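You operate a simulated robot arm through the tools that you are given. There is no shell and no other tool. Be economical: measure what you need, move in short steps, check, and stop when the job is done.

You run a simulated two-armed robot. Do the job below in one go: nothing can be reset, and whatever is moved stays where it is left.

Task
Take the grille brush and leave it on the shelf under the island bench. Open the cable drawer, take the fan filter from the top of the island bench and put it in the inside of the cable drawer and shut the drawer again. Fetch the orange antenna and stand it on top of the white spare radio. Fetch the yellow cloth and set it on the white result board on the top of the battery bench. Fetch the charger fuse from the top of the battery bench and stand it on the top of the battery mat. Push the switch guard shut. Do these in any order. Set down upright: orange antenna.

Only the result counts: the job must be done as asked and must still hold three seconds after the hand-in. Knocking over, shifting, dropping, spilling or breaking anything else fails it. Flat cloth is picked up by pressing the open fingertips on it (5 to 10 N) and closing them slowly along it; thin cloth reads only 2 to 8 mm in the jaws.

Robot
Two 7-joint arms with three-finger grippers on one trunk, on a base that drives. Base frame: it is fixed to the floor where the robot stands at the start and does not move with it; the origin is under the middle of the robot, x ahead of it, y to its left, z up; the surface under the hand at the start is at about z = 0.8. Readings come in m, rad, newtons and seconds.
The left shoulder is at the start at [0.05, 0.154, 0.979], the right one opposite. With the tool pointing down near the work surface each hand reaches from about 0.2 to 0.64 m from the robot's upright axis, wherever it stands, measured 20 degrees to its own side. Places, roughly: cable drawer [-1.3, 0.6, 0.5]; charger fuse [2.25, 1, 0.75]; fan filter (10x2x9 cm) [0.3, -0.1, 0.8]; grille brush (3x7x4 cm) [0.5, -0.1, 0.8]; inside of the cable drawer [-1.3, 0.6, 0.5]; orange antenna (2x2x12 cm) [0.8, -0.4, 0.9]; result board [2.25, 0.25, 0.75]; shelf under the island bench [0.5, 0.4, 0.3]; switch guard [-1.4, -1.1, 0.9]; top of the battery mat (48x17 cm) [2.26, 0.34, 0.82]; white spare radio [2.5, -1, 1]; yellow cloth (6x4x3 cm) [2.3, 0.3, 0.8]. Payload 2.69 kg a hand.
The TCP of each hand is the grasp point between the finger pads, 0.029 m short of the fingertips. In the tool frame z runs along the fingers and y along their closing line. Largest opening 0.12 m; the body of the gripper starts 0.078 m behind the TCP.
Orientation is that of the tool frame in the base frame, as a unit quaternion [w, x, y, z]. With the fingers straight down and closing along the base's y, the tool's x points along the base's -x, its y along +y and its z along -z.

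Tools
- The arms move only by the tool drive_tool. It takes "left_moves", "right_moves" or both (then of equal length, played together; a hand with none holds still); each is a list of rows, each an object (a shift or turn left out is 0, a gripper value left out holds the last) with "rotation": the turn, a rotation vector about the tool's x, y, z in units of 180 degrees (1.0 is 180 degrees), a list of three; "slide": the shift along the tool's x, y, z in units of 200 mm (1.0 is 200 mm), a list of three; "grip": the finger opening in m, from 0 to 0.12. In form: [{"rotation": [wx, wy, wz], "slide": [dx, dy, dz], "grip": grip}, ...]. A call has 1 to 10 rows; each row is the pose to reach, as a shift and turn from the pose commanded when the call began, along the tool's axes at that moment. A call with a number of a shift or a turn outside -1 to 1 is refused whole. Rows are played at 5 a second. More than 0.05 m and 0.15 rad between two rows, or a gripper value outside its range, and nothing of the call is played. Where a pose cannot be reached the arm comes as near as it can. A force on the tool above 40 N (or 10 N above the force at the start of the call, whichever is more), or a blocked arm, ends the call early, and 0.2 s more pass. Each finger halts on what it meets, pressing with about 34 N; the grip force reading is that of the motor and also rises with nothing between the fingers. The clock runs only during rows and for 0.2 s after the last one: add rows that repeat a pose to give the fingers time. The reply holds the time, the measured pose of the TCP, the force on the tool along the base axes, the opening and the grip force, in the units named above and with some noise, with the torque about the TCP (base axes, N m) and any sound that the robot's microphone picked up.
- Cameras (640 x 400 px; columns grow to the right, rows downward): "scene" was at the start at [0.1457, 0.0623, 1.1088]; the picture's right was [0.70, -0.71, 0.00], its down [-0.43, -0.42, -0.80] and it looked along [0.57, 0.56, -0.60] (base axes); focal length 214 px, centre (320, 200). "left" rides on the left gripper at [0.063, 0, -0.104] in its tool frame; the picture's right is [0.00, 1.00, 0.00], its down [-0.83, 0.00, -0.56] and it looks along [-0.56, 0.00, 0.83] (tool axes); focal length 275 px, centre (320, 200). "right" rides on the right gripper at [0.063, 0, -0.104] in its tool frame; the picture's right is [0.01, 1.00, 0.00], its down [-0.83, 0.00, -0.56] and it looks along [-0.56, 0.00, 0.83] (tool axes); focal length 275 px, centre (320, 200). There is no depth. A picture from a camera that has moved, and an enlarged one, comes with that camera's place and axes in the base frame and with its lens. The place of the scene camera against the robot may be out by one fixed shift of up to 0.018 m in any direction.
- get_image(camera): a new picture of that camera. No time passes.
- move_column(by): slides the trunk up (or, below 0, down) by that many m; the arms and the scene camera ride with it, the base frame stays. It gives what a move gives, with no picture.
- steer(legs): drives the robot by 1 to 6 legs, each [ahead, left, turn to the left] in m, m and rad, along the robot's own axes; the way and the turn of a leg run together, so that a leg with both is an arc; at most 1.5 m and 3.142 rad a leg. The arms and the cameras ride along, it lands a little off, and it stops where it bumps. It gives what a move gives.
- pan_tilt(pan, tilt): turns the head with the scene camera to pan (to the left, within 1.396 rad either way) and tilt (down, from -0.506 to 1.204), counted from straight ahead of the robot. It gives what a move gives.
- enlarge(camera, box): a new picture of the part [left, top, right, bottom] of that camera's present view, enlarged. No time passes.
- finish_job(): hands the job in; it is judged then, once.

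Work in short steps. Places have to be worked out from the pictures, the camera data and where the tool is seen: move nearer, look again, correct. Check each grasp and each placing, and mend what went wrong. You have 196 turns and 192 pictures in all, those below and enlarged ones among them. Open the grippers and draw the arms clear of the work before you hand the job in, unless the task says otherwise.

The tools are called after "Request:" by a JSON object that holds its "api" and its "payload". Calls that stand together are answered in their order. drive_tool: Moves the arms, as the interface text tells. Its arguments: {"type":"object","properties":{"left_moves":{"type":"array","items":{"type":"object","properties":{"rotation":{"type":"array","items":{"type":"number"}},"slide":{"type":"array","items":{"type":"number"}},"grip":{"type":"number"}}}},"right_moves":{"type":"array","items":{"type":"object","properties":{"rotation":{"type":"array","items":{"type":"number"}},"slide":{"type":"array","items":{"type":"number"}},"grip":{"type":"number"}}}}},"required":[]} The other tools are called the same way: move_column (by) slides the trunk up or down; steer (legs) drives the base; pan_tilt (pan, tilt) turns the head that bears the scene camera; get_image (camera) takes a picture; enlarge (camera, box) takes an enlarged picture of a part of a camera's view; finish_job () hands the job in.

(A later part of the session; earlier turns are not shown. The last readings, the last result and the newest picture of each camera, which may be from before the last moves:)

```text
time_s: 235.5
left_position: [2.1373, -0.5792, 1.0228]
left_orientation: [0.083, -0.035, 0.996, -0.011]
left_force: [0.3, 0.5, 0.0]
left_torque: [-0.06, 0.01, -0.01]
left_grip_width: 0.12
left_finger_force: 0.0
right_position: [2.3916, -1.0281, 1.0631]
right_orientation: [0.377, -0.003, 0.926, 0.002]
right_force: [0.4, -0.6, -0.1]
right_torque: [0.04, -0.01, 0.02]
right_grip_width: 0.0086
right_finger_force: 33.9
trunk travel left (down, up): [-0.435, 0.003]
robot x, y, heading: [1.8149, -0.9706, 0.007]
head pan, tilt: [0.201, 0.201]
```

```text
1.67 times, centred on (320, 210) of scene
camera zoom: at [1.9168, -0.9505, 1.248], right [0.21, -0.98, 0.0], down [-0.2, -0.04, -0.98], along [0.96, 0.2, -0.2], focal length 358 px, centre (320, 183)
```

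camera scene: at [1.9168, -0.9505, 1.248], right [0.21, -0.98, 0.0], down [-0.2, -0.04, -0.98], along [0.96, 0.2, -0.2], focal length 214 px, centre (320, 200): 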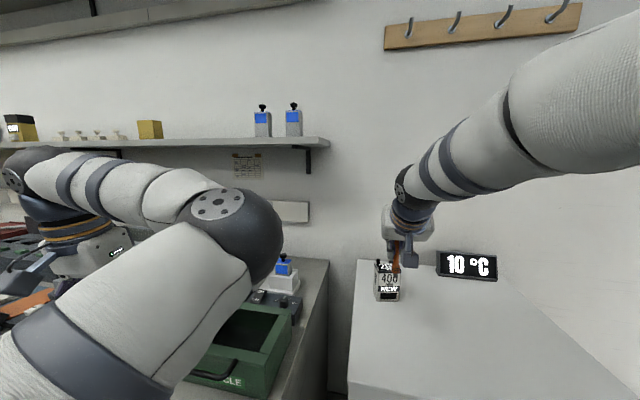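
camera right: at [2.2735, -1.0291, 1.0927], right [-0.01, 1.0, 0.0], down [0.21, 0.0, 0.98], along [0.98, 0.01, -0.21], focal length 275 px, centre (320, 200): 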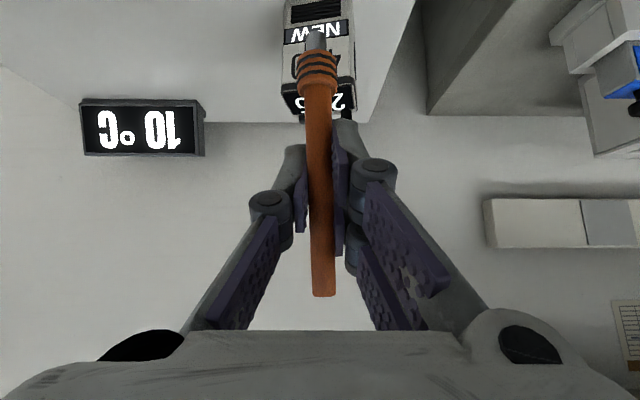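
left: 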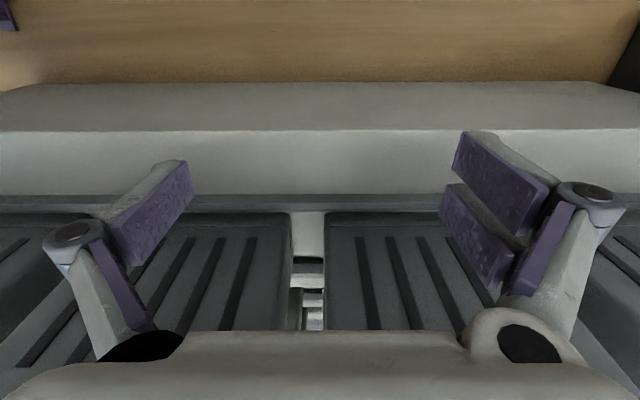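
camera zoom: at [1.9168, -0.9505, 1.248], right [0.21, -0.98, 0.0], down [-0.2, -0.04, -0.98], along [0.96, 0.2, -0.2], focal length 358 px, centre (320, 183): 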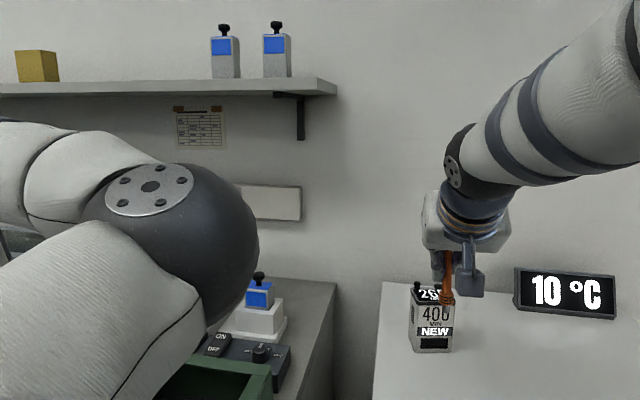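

I shift the hand aside and drive closer to view the radio's top.

Request:
{"api": "drive_tool", "payload": {"right_moves": [{"slide": [0, -0.2, 0]}, {"slide": [0, -0.4, 0]}, {"slide": [0.1, -0.6, -0.1]}]}}

Request:
{"api": "steer", "payload": {"legs": [[0.13, 0, 0]]}}

Request:
{"api": "pan_tilt", "payload": {"pan": -0.1, "tilt": 0.5}}

Request:
{"api": "get_image", "payload": {"camera": "scene"}}

Request:
{"api": "get_image", "payload": {"camera": "right"}}

```text
time_s: 236.3
left_position: [2.1356, -0.5803, 1.0248]
left_orientation: [0.083, -0.035, 0.996, -0.011]
left_force: [0.3, -0.6, 1.0]
left_torque: [0.0, -0.04, -0.01]
left_grip_width: 0.1199
left_finger_force: 0.0
right_position: [2.362, -1.148, 1.0653]
right_orientation: [0.377, -0.004, 0.926, 0.003]
right_force: [-0.6, -0.7, -0.2]
right_torque: [0.0, 0.05, 0.03]
right_grip_width: 0.0088
right_finger_force: 33.5
trunk travel left (down, up): [-0.435, 0.003]
robot x, y, heading: [1.8125, -0.97, 0.006]
head pan, tilt: [0.201, 0.201]
```

```text
time_s: 237.6
left_position: [2.2626, -0.5776, 1.0234]
left_orientation: [0.081, -0.035, 0.996, -0.012]
left_force: [-0.3, -0.1, -0.4]
left_torque: [0.0, 0.04, 0.01]
left_grip_width: 0.1198
left_finger_force: 0.1
right_position: [2.4899, -1.1441, 1.0642]
right_orientation: [0.377, -0.004, 0.926, 0.003]
right_force: [0.0, -0.1, -0.4]
right_torque: [0.04, 0.01, 0.01]
right_grip_width: 0.0091
right_finger_force: 33.4
trunk travel left (down, up): [-0.435, 0.003]
robot x, y, heading: [1.9408, -0.9699, 0.01]
head pan, tilt: [0.201, 0.201]
```

```text
time_s: 238.4
left_position: [2.2626, -0.5777, 1.0238]
left_orientation: [0.081, -0.036, 0.996, -0.011]
left_force: [-0.2, 0.9, 0.1]
left_torque: [-0.01, 0.03, -0.01]
left_grip_width: 0.1199
left_finger_force: 0.1
right_position: [2.4907, -1.1458, 1.0648]
right_orientation: [0.377, -0.004, 0.926, 0.003]
right_force: [-0.7, -1.1, -0.4]
right_torque: [-0.01, 0.03, -0.01]
right_grip_width: 0.0089
right_finger_force: 34.0
trunk travel left (down, up): [-0.435, 0.003]
robot x, y, heading: [1.9376, -0.9686, 0.01]
head pan, tilt: [-0.099, 0.499]
```

```text
82 pictures are left
camera scene: at [2.0422, -0.9768, 1.2204], right [-0.09, -1.0, 0.0], down [-0.48, 0.04, -0.88], along [0.87, -0.08, -0.48], focal length 214 px, centre (320, 200)
```

scene: 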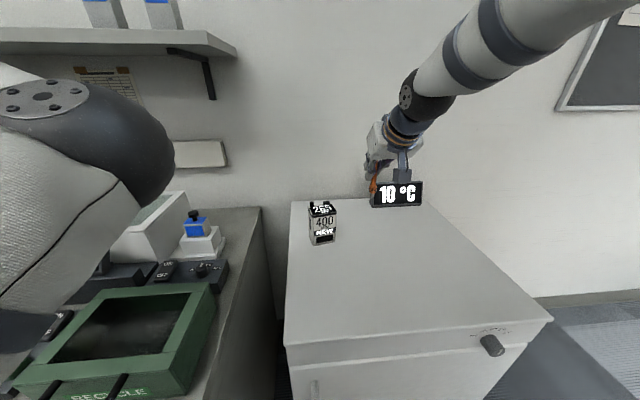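

```text
81 pictures are left
camera right: at [2.3724, -1.1462, 1.0949], right [-0.01, 1.0, 0.0], down [0.21, 0.0, 0.98], along [0.98, 0.01, -0.21], focal length 275 px, centre (320, 200)
```

right: 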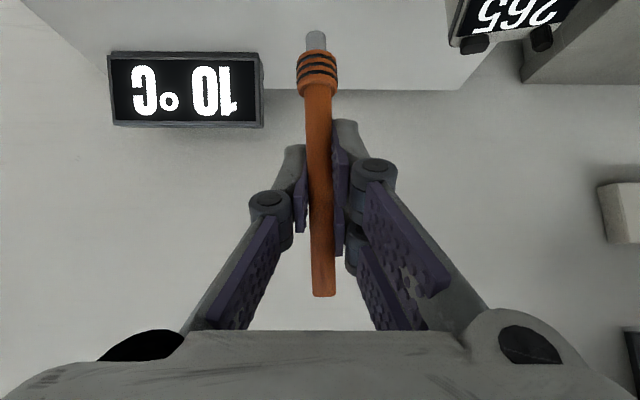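

Request:
{"api": "enlarge", "payload": {"camera": "scene", "box": [290, 185, 360, 255]}}

Request:
{"api": "enlarge", "payload": {"camera": "right", "box": [420, 0, 600, 80]}}

```text
5.71 times, centred on (325, 220) of scene
camera zoom: at [2.0422, -0.9768, 1.2204], right [-0.09, -1.0, 0.0], down [-0.48, 0.04, -0.88], along [0.87, -0.08, -0.48], focal length 1226 px, centre (291, 86)
```

zoom: 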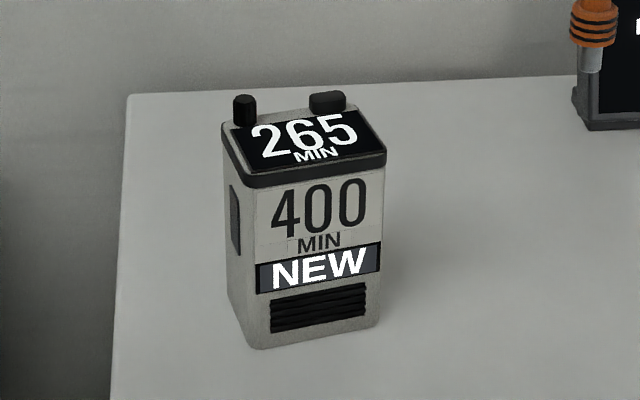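

```text
3.56 times, centred on (510, 40) of right
camera zoom: at [2.3724, -1.1462, 1.0949], right [-0.01, 1.0, 0.0], down [0.21, 0.0, 0.98], along [0.98, 0.01, -0.21], focal length 979 px, centre (-356, 769)
```

zoom: 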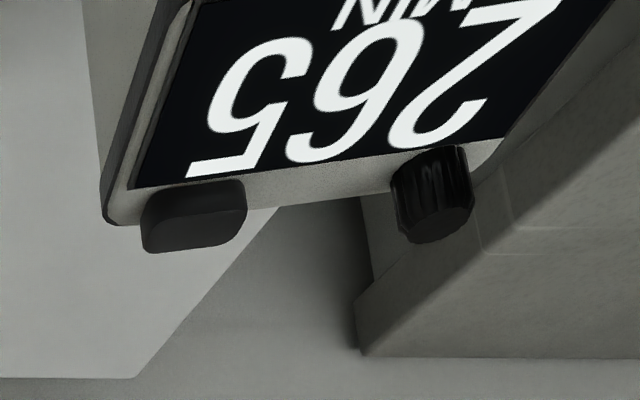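

The radio is a walkie-talkie with a flat display top (about 6×3.5 cm in front of two knobs), centred near (2.502, −1.026), top z ≈ 0.947. I bring the antenna over it, still about 3.5 cm above.

Request:
{"api": "drive_tool", "payload": {"right_moves": [{"slide": [-0.02, 0.2, 0.02]}, {"slide": [-0.04, 0.4, 0.04]}, {"slide": [-0.057, 0.6, 0.056]}, {"slide": [-0.057, 0.6, 0.056]}]}}

Request:
{"api": "get_image", "payload": {"camera": "right"}}

Request:
{"api": "enlarge", "payload": {"camera": "scene", "box": [270, 130, 400, 255]}}

```text
time_s: 239.4
left_position: [2.2637, -0.5772, 1.022]
left_orientation: [0.08, -0.036, 0.996, -0.012]
left_force: [0.9, -0.2, 0.3]
left_torque: [-0.01, -0.01, 0.01]
left_grip_width: 0.1201
left_finger_force: 0.0
right_position: [2.5061, -1.032, 1.0601]
right_orientation: [0.373, 0.004, 0.928, 0.009]
right_force: [-0.3, -0.2, -0.6]
right_torque: [-0.01, 0.0, 0.02]
right_grip_width: 0.0088
right_finger_force: 33.7
trunk travel left (down, up): [-0.435, 0.003]
robot x, y, heading: [1.941, -0.9715, 0.01]
head pan, tilt: [-0.099, 0.499]
```

```text
78 pictures are left
camera right: at [2.3889, -1.0335, 1.0928], right [0.0, 1.0, 0.02], down [0.22, -0.02, 0.98], along [0.98, 0.01, -0.22], focal length 275 px, centre (320, 200)
```

right: 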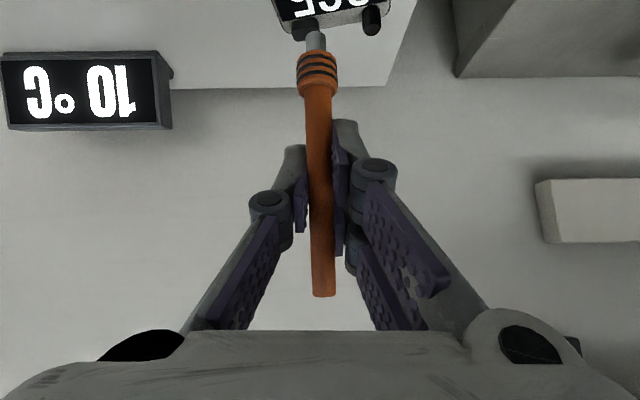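

```text
3.20 times, centred on (335, 192) of scene
camera zoom: at [2.0444, -0.965, 1.2271], right [0.05, -1.0, 0.0], down [-0.41, -0.02, -0.91], along [0.91, 0.04, -0.41], focal length 686 px, centre (272, 224)
```

zoom: 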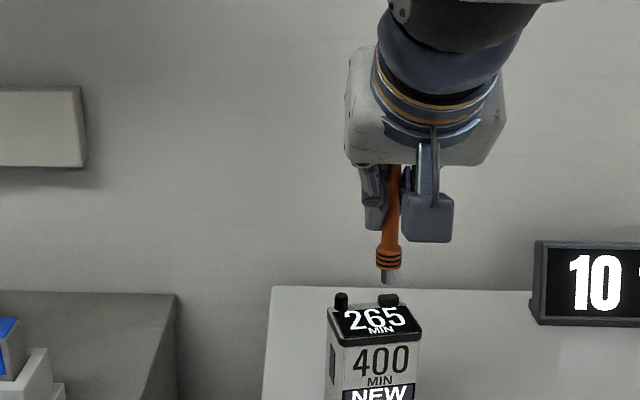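

The antenna hangs just over the display. I turn the head away from the arm, then shift 8 mm left and lower gradually.

Request:
{"api": "pan_tilt", "payload": {"pan": 0.3, "tilt": 0.45}}

Request:
{"api": "drive_tool", "payload": {"right_moves": [{"slide": [0.02, 0.03, -0.02]}, {"slide": [0.035, 0.03, -0.006]}, {"slide": [0.05, 0.03, 0.01]}]}}

Request:
{"api": "get_image", "payload": {"camera": "right"}}

Request:
{"api": "get_image", "payload": {"camera": "scene"}}

```text
time_s: 240.3
left_position: [2.2622, -0.5772, 1.0235]
left_orientation: [0.081, -0.035, 0.996, -0.011]
left_force: [0.0, 0.8, -0.4]
left_torque: [0.0, 0.0, -0.01]
left_grip_width: 0.1199
left_finger_force: 0.0
right_position: [2.5049, -1.0266, 1.0615]
right_orientation: [0.374, -0.004, 0.927, 0.003]
right_force: [0.5, -0.3, -0.8]
right_torque: [-0.03, 0.0, -0.02]
right_grip_width: 0.009
right_finger_force: 34.3
trunk travel left (down, up): [-0.435, 0.003]
robot x, y, heading: [1.9353, -0.9719, 0.01]
head pan, tilt: [0.3, 0.45]
```

```text
time_s: 241.1
left_position: [2.2625, -0.5781, 1.0229]
left_orientation: [0.08, -0.035, 0.996, -0.01]
left_force: [0.8, -0.2, -0.2]
left_torque: [0.01, 0.01, 0.0]
left_grip_width: 0.12
left_finger_force: 0.1
right_position: [2.4993, -1.0201, 1.048]
right_orientation: [0.371, -0.002, 0.929, 0.004]
right_force: [-0.6, 0.9, 0.0]
right_torque: [-0.01, 0.02, -0.01]
right_grip_width: 0.0089
right_finger_force: 33.9
trunk travel left (down, up): [-0.435, 0.003]
robot x, y, heading: [1.9391, -0.9723, 0.007]
head pan, tilt: [0.3, 0.45]
```

```text
76 pictures are left
camera right: at [2.3813, -1.0218, 1.0807], right [-0.01, 1.0, 0.0], down [0.22, 0.0, 0.98], along [0.98, 0.01, -0.22], focal length 275 px, centre (320, 200)
```

right: 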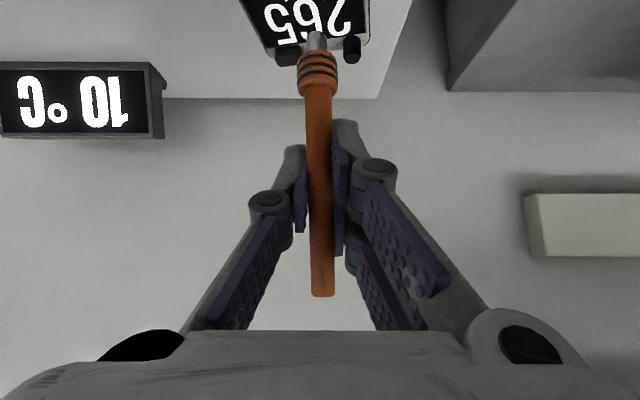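

```text
75 pictures are left
camera scene: at [2.0445, -0.957, 1.2382], right [0.12, -0.99, 0.0], down [-0.3, -0.04, -0.95], along [0.95, 0.12, -0.3], focal length 214 px, centre (320, 200)
```

scene: 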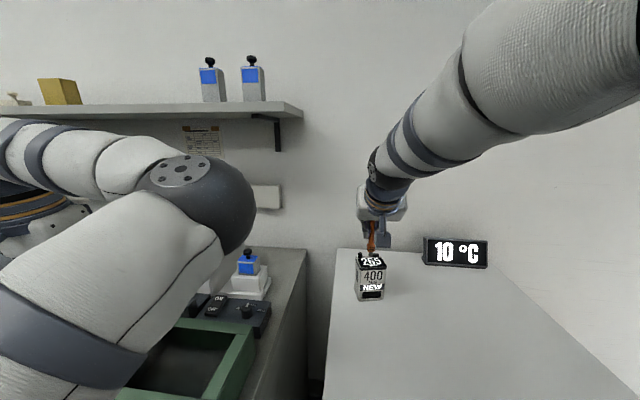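

The plug hovers ~2 cm above the middle of the display. I lower in fine steps until light contact.

Request:
{"api": "drive_tool", "payload": {"right_moves": [{"slide": [0.0138, -0.01, 0.0145]}, {"slide": [0.0276, -0.015, 0.029]}, {"slide": [0.0414, -0.015, 0.0434]}, {"slide": [0.05, -0.015, 0.0525]}, {"slide": [0.057, -0.015, 0.06]}]}}

Request:
{"api": "get_image", "payload": {"camera": "right"}}

```text
time_s: 242.3
left_position: [2.2623, -0.5782, 1.0227]
left_orientation: [0.081, -0.036, 0.996, -0.011]
left_force: [-0.2, -0.4, -1.2]
left_torque: [-0.01, 0.01, -0.01]
left_grip_width: 0.12
left_finger_force: 0.0
right_position: [2.4993, -1.022, 1.0328]
right_orientation: [0.373, -0.004, 0.928, 0.003]
right_force: [-0.3, 0.6, -0.4]
right_torque: [0.03, 0.0, 0.0]
right_grip_width: 0.0088
right_finger_force: 33.8
trunk travel left (down, up): [-0.435, 0.003]
robot x, y, heading: [1.939, -0.9722, 0.01]
head pan, tilt: [0.3, 0.45]
```

```text
74 pictures are left
camera right: at [2.3812, -1.0241, 1.066], right [-0.01, 1.0, 0.0], down [0.22, 0.0, 0.98], along [0.98, 0.01, -0.22], focal length 275 px, centre (320, 200)
```

right: 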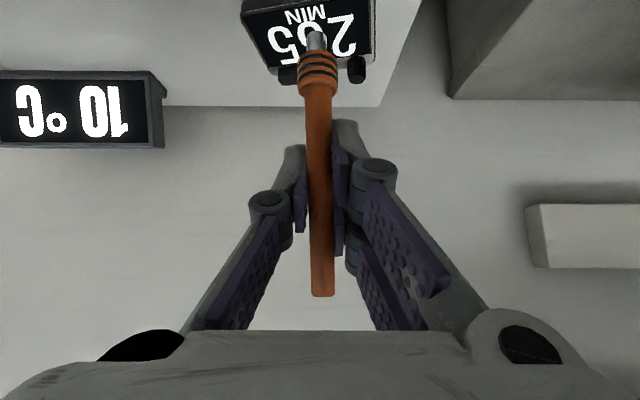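

Request:
{"api": "drive_tool", "payload": {"right_moves": [{"slide": [0.007, 0, 0.0072]}, {"slide": [0.014, 0, 0.0145]}, {"slide": [0.021, 0, 0.0217]}, {"slide": [0.0276, 0, 0.029]}]}}

```text
time_s: 243.3
left_position: [2.2633, -0.5775, 1.0239]
left_orientation: [0.082, -0.035, 0.996, -0.011]
left_force: [0.6, 0.5, 1.1]
left_torque: [0.02, -0.02, 0.01]
left_grip_width: 0.12
left_finger_force: 0.1
right_position: [2.4998, -1.0216, 1.0293]
right_orientation: [0.376, -0.005, 0.927, 0.002]
right_force: [-0.2, 0.3, -0.8]
right_torque: [-0.01, -0.06, 0.01]
right_grip_width: 0.0091
right_finger_force: 34.2
trunk travel left (down, up): [-0.435, 0.003]
robot x, y, heading: [1.938, -0.9718, 0.01]
head pan, tilt: [0.3, 0.45]
```

Request:
{"api": "drive_tool", "payload": {"right_moves": [{"slide": [0.007, 0, 0.0072]}, {"slide": [0.014, 0, 0.0145]}]}}

Request:
{"api": "enlarge", "payload": {"camera": "right", "box": [220, 0, 420, 125]}}

Request:
{"api": "get_image", "payload": {"camera": "scene"}}

```text
time_s: 243.9
left_position: [2.2619, -0.578, 1.0247]
left_orientation: [0.084, -0.035, 0.996, -0.011]
left_force: [0.0, -0.3, -0.2]
left_torque: [-0.03, -0.01, 0.03]
left_grip_width: 0.1197
left_finger_force: 0.1
right_position: [2.4994, -1.0213, 1.0346]
right_orientation: [0.38, -0.004, 0.925, 0.004]
right_force: [-0.9, 0.1, -0.8]
right_torque: [0.0, -0.03, 0.05]
right_grip_width: 0.0087
right_finger_force: 34.6
trunk travel left (down, up): [-0.435, 0.003]
robot x, y, heading: [1.939, -0.9691, 0.009]
head pan, tilt: [0.3, 0.45]
```

```text
3.20 times, centred on (320, 62) of right
camera zoom: at [2.3819, -1.0231, 1.063], right [-0.01, 1.0, 0.0], down [0.2, 0.0, 0.98], along [0.98, 0.01, -0.2], focal length 881 px, centre (320, 640)
```

zoom: 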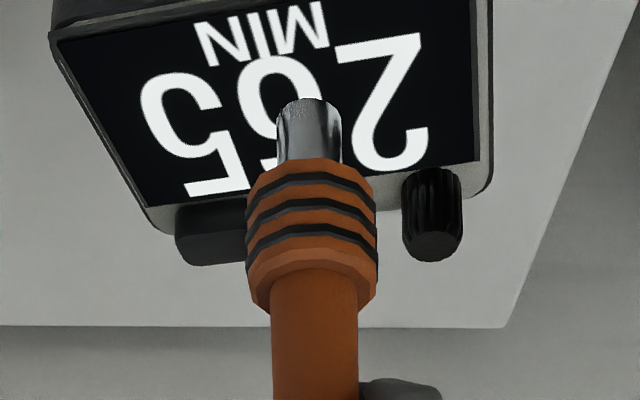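

```text
72 pictures are left
camera scene: at [2.0383, -0.9418, 1.2265], right [0.29, -0.96, 0.0], down [-0.41, -0.12, -0.9], along [0.87, 0.26, -0.43], focal length 214 px, centre (320, 200)
```

scene: 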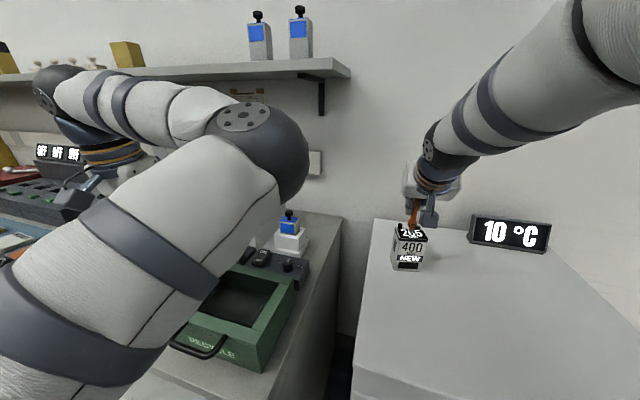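

The head is clear of the arm now, and the plug's foot is at z ≈ 0.954, a few mm above the display. I continue down in 2–3 mm steps.

Request:
{"api": "drive_tool", "payload": {"right_moves": [{"slide": [0.01, 0, 0.01]}, {"slide": [0.018, 0, 0.018]}, {"slide": [0.026, 0, 0.026]}, {"slide": [0.034, 0, 0.034]}]}}

Request:
{"api": "enlarge", "payload": {"camera": "scene", "box": [360, 170, 480, 275]}}

```text
time_s: 244.9
left_position: [2.2615, -0.5763, 1.0242]
left_orientation: [0.084, -0.035, 0.996, -0.011]
left_force: [0.6, -0.3, 0.7]
left_torque: [-0.02, -0.02, -0.01]
left_grip_width: 0.1202
left_finger_force: 0.1
right_position: [2.5001, -1.0218, 1.0244]
right_orientation: [0.383, -0.004, 0.924, 0.004]
right_force: [-0.5, 1.7, 22.4]
right_torque: [0.08, 0.04, 0.0]
right_grip_width: 0.0086
right_finger_force: 33.1
trunk travel left (down, up): [-0.435, 0.003]
robot x, y, heading: [1.9381, -0.9717, 0.008]
head pan, tilt: [0.3, 0.45]
```

```text
3.81 times, centred on (420, 222) of scene
camera zoom: at [2.0368, -0.9403, 1.2254], right [0.3, -0.95, 0.0], down [-0.41, -0.13, -0.9], along [0.86, 0.27, -0.43], focal length 817 px, centre (-61, 114)
```

zoom: 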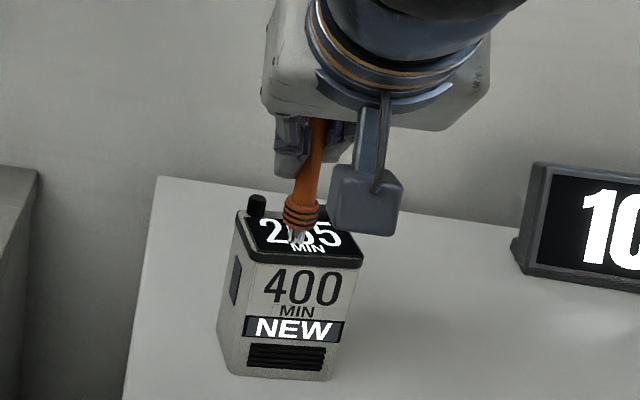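

Firm contact (22 N). I ease the pressure, then open the fingers gradually.

Request:
{"api": "drive_tool", "payload": {"right_moves": [{"slide": [-0.008, 0, -0.008]}, {"slide": [-0.008, 0, -0.008], "grip": 0.012}, {"slide": [-0.008, 0, -0.008], "grip": 0.018}, {"slide": [-0.008, 0, -0.008], "grip": 0.03}, {"slide": [-0.008, 0, -0.008], "grip": 0.045}, {"slide": [-0.008, 0, -0.008], "grip": 0.06}, {"slide": [-0.008, 0, -0.008], "grip": 0.06}]}}

Request:
{"api": "get_image", "payload": {"camera": "right"}}

Request:
{"api": "enlarge", "payload": {"camera": "scene", "box": [360, 170, 480, 275]}}

```text
time_s: 246.5
left_position: [2.2624, -0.5778, 1.0221]
left_orientation: [0.082, -0.035, 0.996, -0.012]
left_force: [-0.4, -0.8, 0.8]
left_torque: [0.01, -0.03, 0.01]
left_grip_width: 0.12
left_finger_force: 0.1
right_position: [2.5005, -1.0221, 1.0203]
right_orientation: [0.377, -0.004, 0.926, 0.003]
right_force: [-0.4, 0.0, 0.1]
right_torque: [0.02, -0.01, 0.01]
right_grip_width: 0.0602
right_finger_force: 0.1
trunk travel left (down, up): [-0.435, 0.003]
robot x, y, heading: [1.9377, -0.9704, 0.002]
head pan, tilt: [0.3, 0.45]
```

```text
70 pictures are left
camera right: at [2.3823, -1.0236, 1.051], right [-0.01, 1.0, 0.0], down [0.21, 0.0, 0.98], along [0.98, 0.01, -0.21], focal length 275 px, centre (320, 200)
```

right: 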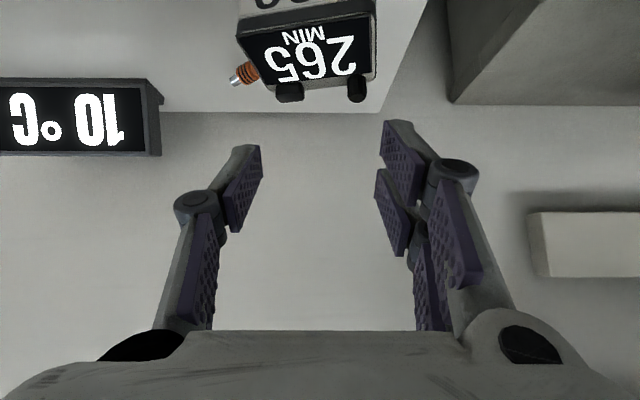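

```text
3.81 times, centred on (420, 222) of scene
camera zoom: at [2.0392, -0.9407, 1.2248], right [0.3, -0.95, 0.0], down [-0.41, -0.13, -0.9], along [0.86, 0.27, -0.44], focal length 817 px, centre (-61, 114)
```

zoom: 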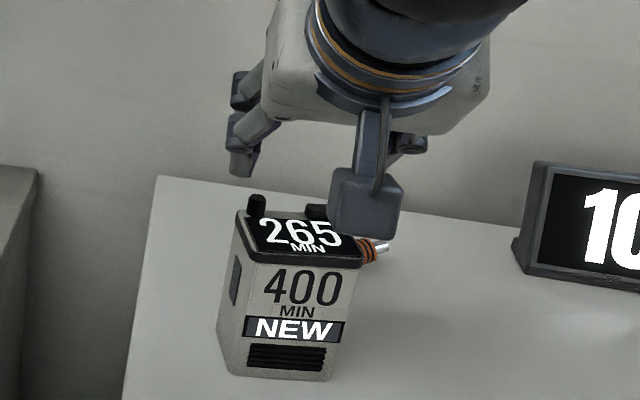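

The antenna toppled off to the right when released. I raise and back the hand away to see where it lies.

Request:
{"api": "drive_tool", "payload": {"right_moves": [{"slide": [-0.12, 0, -0.12]}, {"slide": [-0.1, 0, -0.3]}, {"slide": [-0.08, 0, -0.5]}, {"slide": [-0.06, 0, -0.7]}]}}

Request:
{"api": "pan_tilt", "payload": {"pan": -0.1, "tilt": 0.5}}

Request:
{"api": "enlarge", "payload": {"camera": "scene", "box": [260, 150, 460, 275]}}

Request:
{"api": "get_image", "payload": {"camera": "right"}}

```text
time_s: 247.5
left_position: [2.2608, -0.5773, 1.0241]
left_orientation: [0.082, -0.036, 0.996, -0.011]
left_force: [-0.6, 0.4, 0.1]
left_torque: [-0.02, -0.01, 0.03]
left_grip_width: 0.1201
left_finger_force: 0.0
right_position: [2.4067, -1.0249, 1.1303]
right_orientation: [0.378, -0.003, 0.926, 0.003]
right_force: [0.3, -0.1, 0.6]
right_torque: [-0.03, -0.03, -0.01]
right_grip_width: 0.0596
right_finger_force: 0.1
trunk travel left (down, up): [-0.435, 0.003]
robot x, y, heading: [1.9407, -0.967, 0.014]
head pan, tilt: [0.3, 0.45]
```

```text
time_s: 248.3
left_position: [2.2623, -0.5769, 1.0241]
left_orientation: [0.082, -0.036, 0.996, -0.011]
left_force: [-0.5, -0.5, 0.0]
left_torque: [0.02, 0.01, -0.01]
left_grip_width: 0.12
left_finger_force: 0.0
right_position: [2.4078, -1.0253, 1.1297]
right_orientation: [0.377, -0.004, 0.926, 0.003]
right_force: [0.0, -0.1, -0.1]
right_torque: [-0.01, -0.01, -0.01]
right_grip_width: 0.0601
right_finger_force: 0.1
trunk travel left (down, up): [-0.435, 0.003]
robot x, y, heading: [1.9395, -0.967, 0.006]
head pan, tilt: [-0.099, 0.499]
```

```text
3.20 times, centred on (360, 212) of scene
camera zoom: at [2.0422, -0.9768, 1.2203], right [-0.09, -1.0, 0.0], down [-0.48, 0.04, -0.88], along [0.87, -0.08, -0.48], focal length 686 px, centre (192, 160)
```

zoom: 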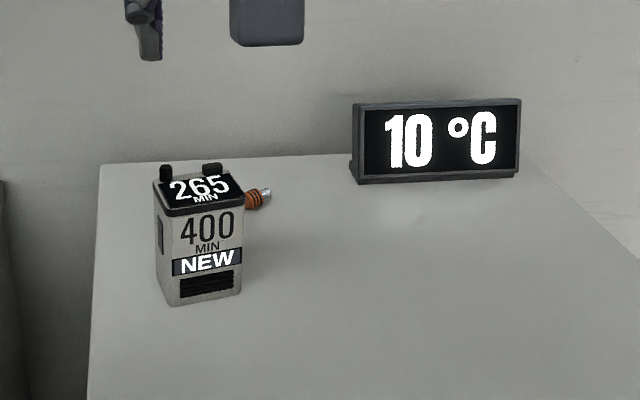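

```text
67 pictures are left
camera right: at [2.2894, -1.0266, 1.1603], right [-0.01, 1.0, 0.0], down [0.21, 0.0, 0.98], along [0.98, 0.01, -0.21], focal length 275 px, centre (320, 200)
```

right: 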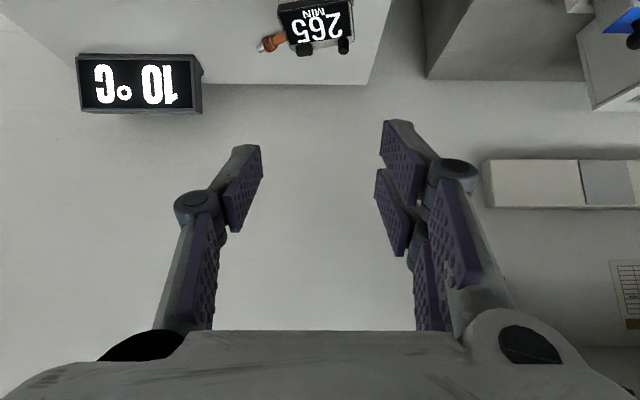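

The antenna lies on the fridge top behind the radio, its plug sticking out at (2.64, −1.11). I'll fetch it from above: first turn the right hand straight down, and lift the left hand a bit for clearance.

Request:
{"api": "drive_tool", "payload": {"right_moves": [{"rotation": [0, 0.042, 0]}, {"rotation": [0, 0.084, 0]}, {"rotation": [0, 0.126, 0]}, {"rotation": [0, 0.168, 0]}, {"rotation": [0, 0.21, 0]}, {"rotation": [0, 0.248, 0]}, {"rotation": [0, 0.248, 0]}], "left_moves": [{"slide": [0.05, 0, -0.1]}, {"slide": [0.1, 0, -0.2]}, {"slide": [0.2, 0, -0.3]}, {"slide": [0.2, 0, -0.3]}, {"slide": [0.2, 0, -0.3]}, {"slide": [0.2, 0, -0.3]}, {"slide": [0.2, 0, -0.3]}]}}

Request:
{"api": "drive_tool", "payload": {"right_moves": [{"rotation": [0, 0, -0.045]}, {"rotation": [0, 0, -0.09]}, {"rotation": [0, 0, -0.135]}, {"rotation": [0, 0, -0.18]}, {"rotation": [0, 0, -0.225]}, {"rotation": [0, 0, -0.27]}, {"rotation": [0, 0, -0.315]}, {"rotation": [0, 0, -0.36]}, {"rotation": [0, 0, -0.405]}, {"rotation": [0, 0, -0.45]}]}}

Request:
{"api": "drive_tool", "payload": {"right_moves": [{"rotation": [0, 0, -0.045]}, {"rotation": [0, 0, -0.09]}, {"rotation": [0, 0, -0.12]}, {"rotation": [0, 0, -0.12]}]}}

```text
time_s: 249.9
left_position: [2.2131, -0.5787, 1.0752]
left_orientation: [0.082, -0.036, 0.996, -0.011]
left_force: [0.3, -0.3, 0.1]
left_torque: [0.01, 0.03, -0.01]
left_grip_width: 0.12
left_finger_force: 0.1
right_position: [2.4045, -1.0232, 1.1268]
right_orientation: [-0.003, -0.005, 1.0, 0.0]
right_force: [-0.6, -0.2, -0.1]
right_torque: [-0.01, 0.01, 0.0]
right_grip_width: 0.0599
right_finger_force: 0.2
right hand out of reach, approached as far as the arm can: row 6, 7
trunk travel left (down, up): [-0.435, 0.003]
robot x, y, heading: [1.9383, -0.9679, 0.007]
head pan, tilt: [-0.099, 0.499]
```

```text
time_s: 252.2
left_position: [2.2133, -0.5787, 1.0758]
left_orientation: [0.082, -0.036, 0.996, -0.012]
left_force: [0.4, 0.3, -0.7]
left_torque: [0.0, 0.01, 0.02]
left_grip_width: 0.1201
left_finger_force: 0.1
right_position: [2.4062, -1.0241, 1.1268]
right_orientation: [-0.002, -0.654, 0.756, 0.004]
right_force: [-0.1, -0.1, 0.6]
right_torque: [-0.01, 0.03, 0.02]
right_grip_width: 0.06
right_finger_force: 0.1
trunk travel left (down, up): [-0.435, 0.003]
robot x, y, heading: [1.9417, -0.9685, 0.007]
head pan, tilt: [-0.099, 0.499]
```

```text
time_s: 253.2
left_position: [2.213, -0.5793, 1.0759]
left_orientation: [0.082, -0.036, 0.996, -0.011]
left_force: [-0.4, -0.3, -0.9]
left_torque: [-0.01, -0.02, 0.03]
left_grip_width: 0.1198
left_finger_force: 0.1
right_position: [2.4055, -1.0243, 1.1261]
right_orientation: [0.001, 0.783, -0.622, -0.003]
right_force: [-0.1, -0.9, 0.4]
right_torque: [0.01, -0.01, 0.0]
right_grip_width: 0.06
right_finger_force: 0.1
trunk travel left (down, up): [-0.435, 0.003]
robot x, y, heading: [1.9396, -0.9691, 0.012]
head pan, tilt: [-0.099, 0.499]
```

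Good yaw. I drive 7 cm closer and move the hand behind the radio, above the antenna, and look.

Request:
{"api": "steer", "payload": {"legs": [[0.07, 0, 0]]}}

Request:
{"api": "drive_tool", "payload": {"right_moves": [{"slide": [0.1, -0.16, 0]}, {"slide": [0.2, -0.32, 0]}, {"slide": [0.3, -0.48, 0]}, {"slide": [0.41, -0.64, 0.1]}, {"slide": [0.41, -0.64, 0.3]}, {"slide": [0.41, -0.64, 0.5]}]}}

Request:
{"api": "get_image", "payload": {"camera": "right"}}

Request:
{"api": "get_image", "payload": {"camera": "scene"}}

```text
time_s: 254.3
left_position: [2.2753, -0.5818, 1.0751]
left_orientation: [0.082, -0.037, 0.996, -0.012]
left_force: [-1.3, -0.1, -0.3]
left_torque: [0.0, -0.05, 0.0]
left_grip_width: 0.1199
left_finger_force: 0.1
right_position: [2.4669, -1.028, 1.1288]
right_orientation: [0.001, 0.783, -0.622, -0.002]
right_force: [-0.6, 0.6, -0.2]
right_torque: [0.02, -0.05, 0.0]
right_grip_width: 0.0601
right_finger_force: 0.2
trunk travel left (down, up): [-0.435, 0.003]
robot x, y, heading: [2.003, -0.9736, 0.008]
head pan, tilt: [-0.099, 0.499]
stopped in leg 1: the robot was blocked; the commanded pose is now the measured one
```

```text
time_s: 255.7
left_position: [2.2776, -0.5808, 1.0739]
left_orientation: [0.081, -0.037, 0.996, -0.012]
left_force: [0.7, 0.1, -1.0]
left_torque: [-0.04, -0.01, -0.02]
left_grip_width: 0.1201
left_finger_force: 0.1
right_position: [2.5308, -1.082, 1.0232]
right_orientation: [0.002, 0.783, -0.622, -0.003]
right_force: [1.1, 1.1, 0.3]
right_torque: [-0.01, 0.01, 0.01]
right_grip_width: 0.0601
right_finger_force: 0.1
right hand out of reach, approached as far as the arm can: row 1, 2, 3, 4, 5, 6
trunk travel left (down, up): [-0.435, 0.003]
robot x, y, heading: [2.0066, -0.9732, 0.012]
head pan, tilt: [-0.099, 0.499]
```

```text
66 pictures are left
camera right: at [2.5468, -1.1434, 1.127], right [-0.97, -0.23, 0.01], down [-0.19, 0.81, 0.56], along [-0.14, 0.54, -0.83], focal length 275 px, centre (320, 200)
```

right: 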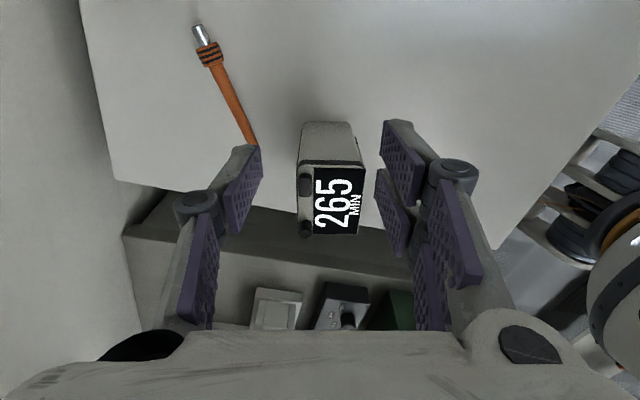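

```text
65 pictures are left
camera scene: at [2.1052, -0.9791, 1.2203], right [-0.09, -1.0, 0.0], down [-0.48, 0.04, -0.88], along [0.87, -0.08, -0.48], focal length 214 px, centre (320, 200)
```

scene: 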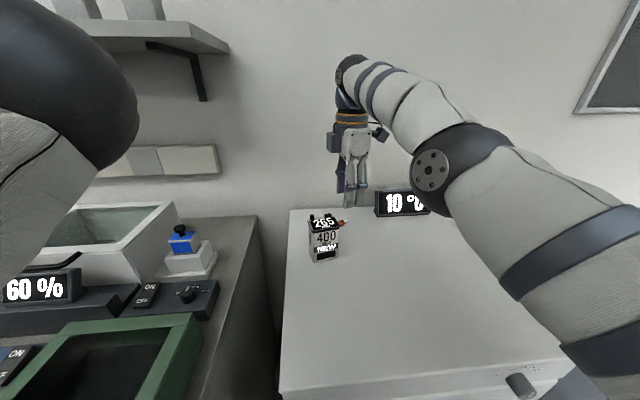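

The base is against the fridge. I try lowering while extending further back — reach should be better at a lower height.

Request:
{"api": "drive_tool", "payload": {"right_moves": [{"slide": [0.02, -0.1, 0.15]}, {"slide": [0.05, -0.2, 0.3]}, {"slide": [0.07, -0.3, 0.45]}, {"slide": [0.09, -0.4, 0.5]}, {"slide": [0.09, -0.4, 0.5]}]}}

Request:
{"api": "get_image", "payload": {"camera": "right"}}

```text
time_s: 256.9
left_position: [2.2771, -0.5812, 1.0761]
left_orientation: [0.081, -0.035, 0.996, -0.013]
left_force: [0.2, -0.1, -1.0]
left_torque: [-0.01, 0.02, 0.0]
left_grip_width: 0.12
left_finger_force: 0.0
right_position: [2.5553, -1.0909, 0.9265]
right_orientation: [0.002, 0.783, -0.622, -0.003]
right_force: [-0.3, 0.0, 0.8]
right_torque: [-0.02, 0.02, -0.02]
right_grip_width: 0.0602
right_finger_force: 0.1
right hand out of reach, approached as far as the arm can: row 1, 2, 3, 4, 5
trunk travel left (down, up): [-0.435, 0.003]
robot x, y, heading: [1.9988, -0.9745, 0.013]
head pan, tilt: [-0.099, 0.499]
```

```text
64 pictures are left
camera right: at [2.5708, -1.153, 1.03], right [-0.97, -0.23, 0.01], down [-0.19, 0.81, 0.56], along [-0.13, 0.54, -0.83], focal length 275 px, centre (320, 200)
```

right: 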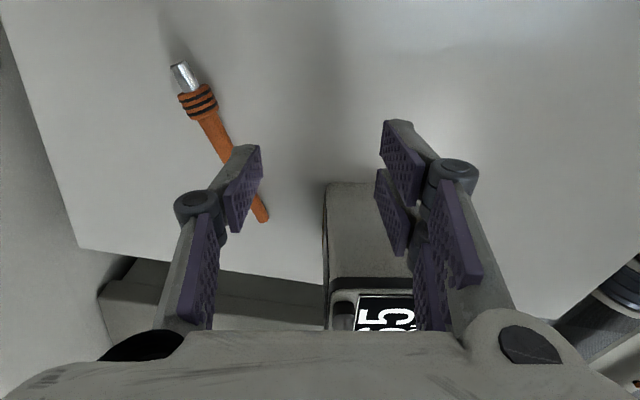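

The reach is still short by ~6 cm, so I tilt the fingers forward by ~22° while extending.

Request:
{"api": "drive_tool", "payload": {"right_moves": [{"rotation": [0.04, 0, 0], "slide": [0, -0.1, 0]}, {"rotation": [0.08, 0, 0], "slide": [0, -0.2, 0]}, {"rotation": [0.12, 0, 0], "slide": [0.03, -0.3, 0]}, {"rotation": [0.12, 0, 0], "slide": [0.03, -0.3, 0]}]}}

Request:
{"api": "get_image", "payload": {"camera": "right"}}

```text
time_s: 257.9
left_position: [2.2774, -0.5816, 1.0754]
left_orientation: [0.081, -0.036, 0.996, -0.013]
left_force: [-0.6, -0.5, 0.1]
left_torque: [-0.02, -0.02, -0.02]
left_grip_width: 0.1201
left_finger_force: 0.0
right_position: [2.614, -1.0798, 0.9243]
right_orientation: [-0.145, 0.77, -0.612, 0.113]
right_force: [-0.8, 0.1, 0.2]
right_torque: [-0.02, 0.02, 0.0]
right_grip_width: 0.0603
right_finger_force: 0.0
trunk travel left (down, up): [-0.435, 0.003]
robot x, y, heading: [2.004, -0.9721, 0.006]
head pan, tilt: [-0.099, 0.499]
```

```text
63 pictures are left
camera right: at [2.5926, -1.1518, 1.0225], right [-0.91, -0.21, -0.36], down [-0.39, 0.76, 0.52], along [0.16, 0.61, -0.77], focal length 275 px, centre (320, 200)
```

right: 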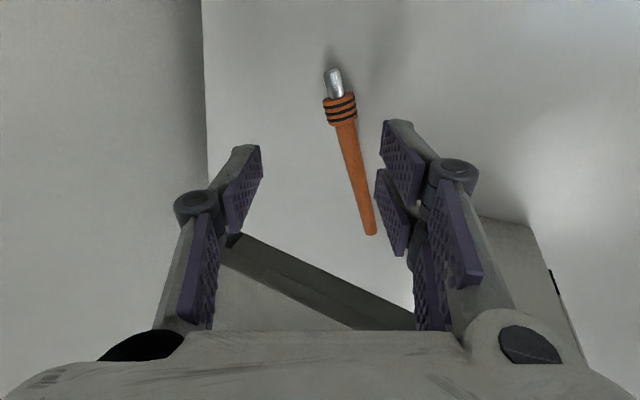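

The tilted pinch would press the near finger into the fridge. Better: stand at the fridge's right side facing +y, where the antenna lies roughly fore-and-aft with the plug toward me. I lift the hand clear first, unwind the wrist, then relocate.

Request:
{"api": "drive_tool", "payload": {"right_moves": [{"rotation": [-0.03, 0, 0], "slide": [0, 0.05, -0.2]}, {"rotation": [-0.06, 0, 0], "slide": [0, 0.1, -0.4]}, {"rotation": [-0.09, 0, 0], "slide": [0, 0.2, -0.6]}, {"rotation": [-0.12, 0, 0], "slide": [0, 0.35, -0.75]}, {"rotation": [-0.12, 0, 0], "slide": [0, 0.5, -0.85]}]}}

Request:
{"api": "steer", "payload": {"legs": [[-0.4, 0, 0], [0, -0.85, 0], [0, 0, 1.5]]}}

Request:
{"api": "drive_tool", "payload": {"right_moves": [{"rotation": [0, 0, 0.045]}, {"rotation": [0, 0, 0.09]}, {"rotation": [0, 0, 0.135]}, {"rotation": [0, 0, 0.18]}, {"rotation": [0, 0, 0.225]}, {"rotation": [0, 0, 0.27]}, {"rotation": [0, 0, 0.315]}, {"rotation": [0, 0, 0.36]}, {"rotation": [0, 0, 0.4]}]}}

Request:
{"api": "get_image", "payload": {"camera": "scene"}}

```text
time_s: 259.1
left_position: [2.2751, -0.5817, 1.0757]
left_orientation: [0.08, -0.036, 0.996, -0.012]
left_force: [-0.8, -0.1, 0.7]
left_torque: [0.02, -0.03, 0.01]
left_grip_width: 0.1199
left_finger_force: 0.2
right_position: [2.4626, -1.1189, 1.0489]
right_orientation: [0.001, 0.783, -0.622, -0.004]
right_force: [-0.2, 0.2, -0.9]
right_torque: [0.02, -0.01, 0.02]
right_grip_width: 0.0602
right_finger_force: 0.1
trunk travel left (down, up): [-0.435, 0.003]
robot x, y, heading: [2.0015, -0.9715, 0.011]
head pan, tilt: [-0.099, 0.499]
```

```text
time_s: 271.8
left_position: [1.2435, -1.5259, 1.0758]
left_orientation: [0.068, -0.705, 0.705, 0.045]
left_force: [0.4, 0.4, -0.8]
left_torque: [0.01, -0.03, 0.01]
left_grip_width: 0.1203
left_finger_force: 0.0
right_position: [1.7928, -1.3782, 1.0492]
right_orientation: [0.004, 0.997, 0.078, -0.001]
right_force: [0.2, -1.2, -0.7]
right_torque: [-0.01, 0.02, 0.01]
right_grip_width: 0.0597
right_finger_force: 0.0
trunk travel left (down, up): [-0.435, 0.003]
robot x, y, heading: [1.6149, -1.8271, 1.503]
head pan, tilt: [-0.099, 0.499]
```

```text
time_s: 273.8
left_position: [1.2435, -1.5258, 1.0747]
left_orientation: [0.068, -0.704, 0.705, 0.046]
left_force: [0.7, 0.0, -0.4]
left_torque: [0.01, -0.01, -0.02]
left_grip_width: 0.1199
left_finger_force: 0.1
right_position: [1.7914, -1.3788, 1.0476]
right_orientation: [0.004, 0.851, -0.525, 0.001]
right_force: [0.6, 0.2, -0.3]
right_torque: [0.0, 0.0, -0.01]
right_grip_width: 0.0601
right_finger_force: 0.0
trunk travel left (down, up): [-0.435, 0.003]
robot x, y, heading: [1.6137, -1.8231, 1.507]
head pan, tilt: [-0.099, 0.499]
```

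```text
62 pictures are left
camera scene: at [1.6352, -1.7322, 1.2203], right [0.99, -0.16, 0.0], down [-0.08, -0.47, -0.88], along [0.14, 0.87, -0.48], focal length 214 px, centre (320, 200)
```

scene: 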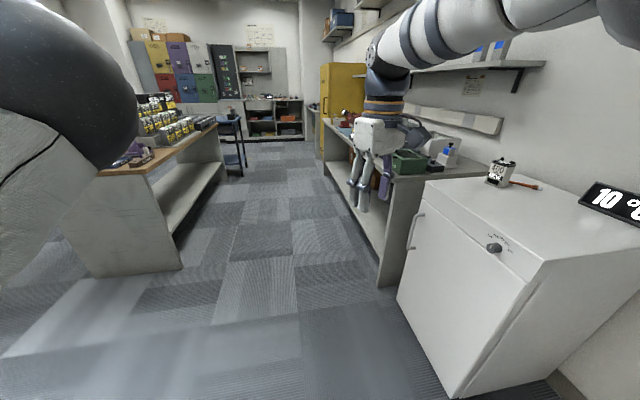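

The right elbow would hit the back wall from this side. I go back to the front instead; pinching the thicker collar (2 cm) with the tilted fingers is feasible there. I return and re-yaw.

Request:
{"api": "steer", "payload": {"legs": [[0, 0, -1.5], [0, 0.85, 0], [0.33, 0, 0]]}}

Request:
{"api": "drive_tool", "payload": {"right_moves": [{"rotation": [0, 0, -0.045], "grip": 0.03}, {"rotation": [0, 0, -0.09]}, {"rotation": [0, 0, -0.135]}, {"rotation": [0, 0, -0.18]}, {"rotation": [0, 0, -0.225]}, {"rotation": [0, 0, -0.27]}, {"rotation": [0, 0, -0.315]}, {"rotation": [0, 0, -0.36]}, {"rotation": [0, 0, -0.405]}, {"rotation": [0, 0, -0.45]}]}}

Request:
{"api": "get_image", "payload": {"camera": "right"}}

```text
time_s: 286.1
left_position: [2.1851, -0.5681, 1.0741]
left_orientation: [0.08, -0.049, 0.996, -0.012]
left_force: [-0.5, -0.5, 0.6]
left_torque: [-0.03, -0.01, 0.01]
left_grip_width: 0.1196
left_finger_force: 0.1
right_position: [2.3872, -1.0995, 1.0477]
right_orientation: [-0.004, -0.28, 0.96, 0.002]
right_force: [0.4, -0.4, -0.1]
right_torque: [-0.01, 0.04, -0.01]
right_grip_width: 0.0598
right_finger_force: 0.1
trunk travel left (down, up): [-0.435, 0.003]
robot x, y, heading: [1.9219, -0.9625, 0.033]
head pan, tilt: [-0.099, 0.499]
```

```text
time_s: 288.3
left_position: [2.1849, -0.5683, 1.0754]
left_orientation: [0.081, -0.049, 0.995, -0.012]
left_force: [-0.4, 0.6, 0.1]
left_torque: [-0.04, -0.01, 0.0]
left_grip_width: 0.1201
left_finger_force: 0.0
right_position: [2.3862, -1.1006, 1.0485]
right_orientation: [0.001, 0.837, -0.548, -0.003]
right_force: [0.7, 0.1, 0.1]
right_torque: [-0.03, 0.02, -0.01]
right_grip_width: 0.03
right_finger_force: 0.0
trunk travel left (down, up): [-0.435, 0.003]
robot x, y, heading: [1.9208, -0.9669, 0.033]
head pan, tilt: [-0.099, 0.499]
```

```text
61 pictures are left
camera right: at [2.4125, -1.1581, 1.1524], right [-0.91, -0.41, 0.01], down [-0.33, 0.76, 0.56], along [-0.23, 0.51, -0.83], focal length 275 px, centre (320, 200)
```

right: 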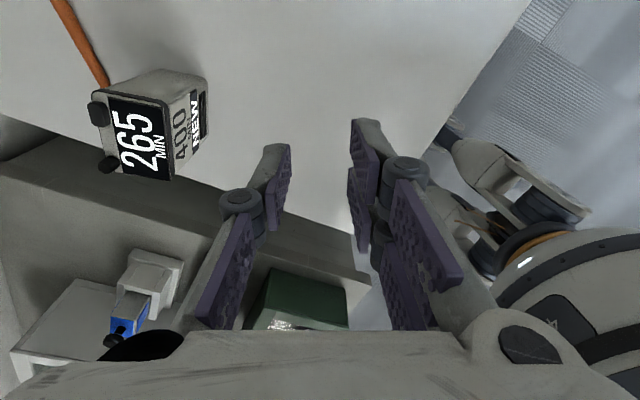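

Yaw matches the antenna. I drive up to the fridge again and move, with tilt, to a hover point over the collar.

Request:
{"api": "steer", "payload": {"legs": [[0.07, 0, -0.03]]}}

Request:
{"api": "drive_tool", "payload": {"right_moves": [{"rotation": [0.043, 0, 0], "slide": [0.05, -0.15, 0]}, {"rotation": [0.087, 0, 0], "slide": [0.1, -0.3, 0]}, {"rotation": [0.13, 0, 0], "slide": [0.16, -0.45, 0.1]}, {"rotation": [0.13, 0, 0], "slide": [0.21, -0.6, 0.25]}, {"rotation": [0.13, 0, 0], "slide": [0.27, -0.72, 0.42]}, {"rotation": [0.13, 0, 0], "slide": [0.316, -0.75, 0.59]}, {"rotation": [0.13, 0, 0], "slide": [0.316, -0.75, 0.59]}]}}

Request:
{"api": "get_image", "payload": {"camera": "right"}}

```text
time_s: 289.3
left_position: [2.2672, -0.5757, 1.0746]
left_orientation: [0.08, -0.034, 0.996, -0.013]
left_force: [-0.7, -0.6, 1.2]
left_torque: [0.02, 0.04, 0.01]
left_grip_width: 0.12
left_finger_force: 0.0
right_position: [2.4522, -1.1137, 1.0492]
right_orientation: [0.001, 0.828, -0.561, -0.005]
right_force: [0.2, 0.7, 0.2]
right_torque: [0.03, 0.04, -0.01]
right_grip_width: 0.03
right_finger_force: 0.0
trunk travel left (down, up): [-0.435, 0.003]
robot x, y, heading: [1.991, -0.964, -0.003]
head pan, tilt: [-0.099, 0.499]
```

```text
time_s: 290.9
left_position: [2.2657, -0.5746, 1.0745]
left_orientation: [0.08, -0.033, 0.996, -0.014]
left_force: [0.6, -0.4, -0.3]
left_torque: [-0.02, -0.02, 0.02]
left_grip_width: 0.1201
left_finger_force: 0.2
right_position: [2.6109, -1.1143, 0.9281]
right_orientation: [-0.167, 0.811, -0.55, 0.111]
right_force: [-1.7, 0.0, -0.3]
right_torque: [-0.02, 0.03, 0.01]
right_grip_width: 0.0299
right_finger_force: 0.0
trunk travel left (down, up): [-0.435, 0.003]
robot x, y, heading: [1.9847, -0.9621, 0.002]
head pan, tilt: [-0.099, 0.499]
```

```text
60 pictures are left
camera right: at [2.5967, -1.189, 1.0238], right [-0.85, -0.34, -0.39], down [-0.51, 0.69, 0.51], along [0.09, 0.64, -0.76], focal length 275 px, centre (320, 200)
```

right: 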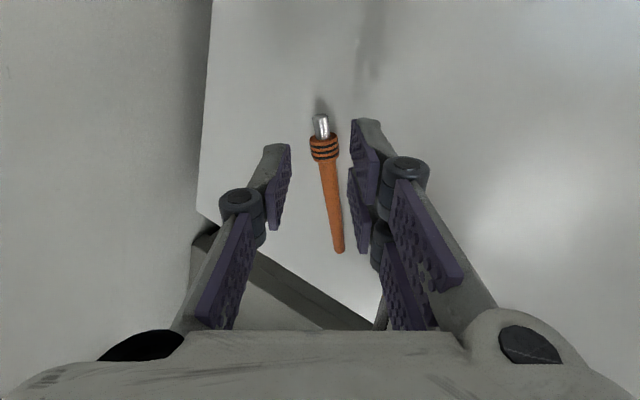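

Well aligned: the antenna lies between the fingers. I lower onto the collar (TCP z ≈ 0.875) and close.

Request:
{"api": "drive_tool", "payload": {"right_moves": [{"slide": [-0.03, 0.004, 0.1], "grip": 0.028}, {"slide": [-0.06, 0.009, 0.2]}, {"slide": [-0.089, 0.0135, 0.275]}, {"slide": [-0.089, 0.0135, 0.275], "grip": 0.0}, {"slide": [-0.089, 0.0135, 0.275], "grip": 0.0}]}}

Request:
{"api": "get_image", "payload": {"camera": "right"}}

```text
time_s: 292.1
left_position: [2.2622, -0.5762, 1.0768]
left_orientation: [0.082, -0.034, 0.996, -0.013]
left_force: [-0.7, -0.8, -0.4]
left_torque: [0.01, 0.02, -0.02]
left_grip_width: 0.1198
left_finger_force: 0.0
right_position: [2.6209, -1.0923, 0.8827]
right_orientation: [-0.169, 0.811, -0.549, 0.113]
right_force: [-5.4, -4.1, 17.2]
right_torque: [-0.25, 0.1, -0.09]
right_grip_width: 0.0174
right_finger_force: 34.2
trunk travel left (down, up): [-0.435, 0.003]
robot x, y, heading: [1.987, -0.9646, 0.008]
head pan, tilt: [-0.099, 0.499]
```

```text
59 pictures are left
camera right: at [2.6066, -1.1669, 0.9779], right [-0.85, -0.34, -0.4], down [-0.52, 0.69, 0.51], along [0.1, 0.64, -0.76], focal length 275 px, centre (320, 200)
```

right: 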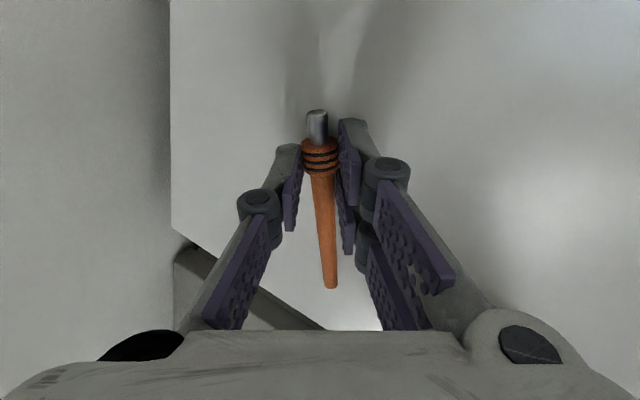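

Collar gripped (17 mm). I lift it slowly clear.

Request:
{"api": "drive_tool", "payload": {"right_moves": [{"slide": [0, -0.05, -0.12]}, {"slide": [0, -0.12, -0.28]}, {"slide": [0, -0.2, -0.46]}, {"slide": [0, -0.29, -0.66]}, {"slide": [-0.11, -0.06, -0.75]}]}}

Request:
{"api": "get_image", "payload": {"camera": "right"}}

```text
refused: row 5 steps farther than a row can; nothing moved
```

```text
58 pictures are left
camera right: at [2.6066, -1.1669, 0.9779], right [-0.85, -0.34, -0.4], down [-0.52, 0.69, 0.51], along [0.1, 0.64, -0.76], focal length 275 px, centre (320, 200)
```

right: 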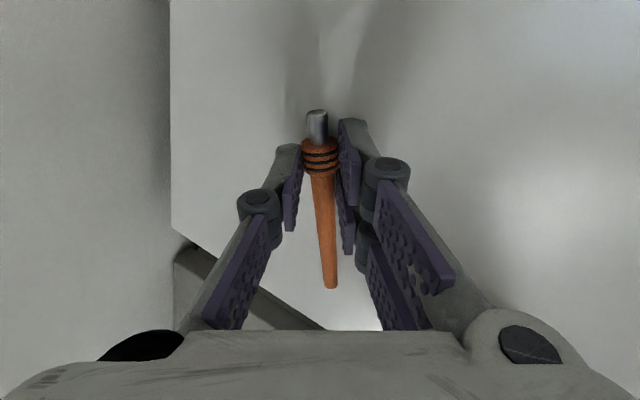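

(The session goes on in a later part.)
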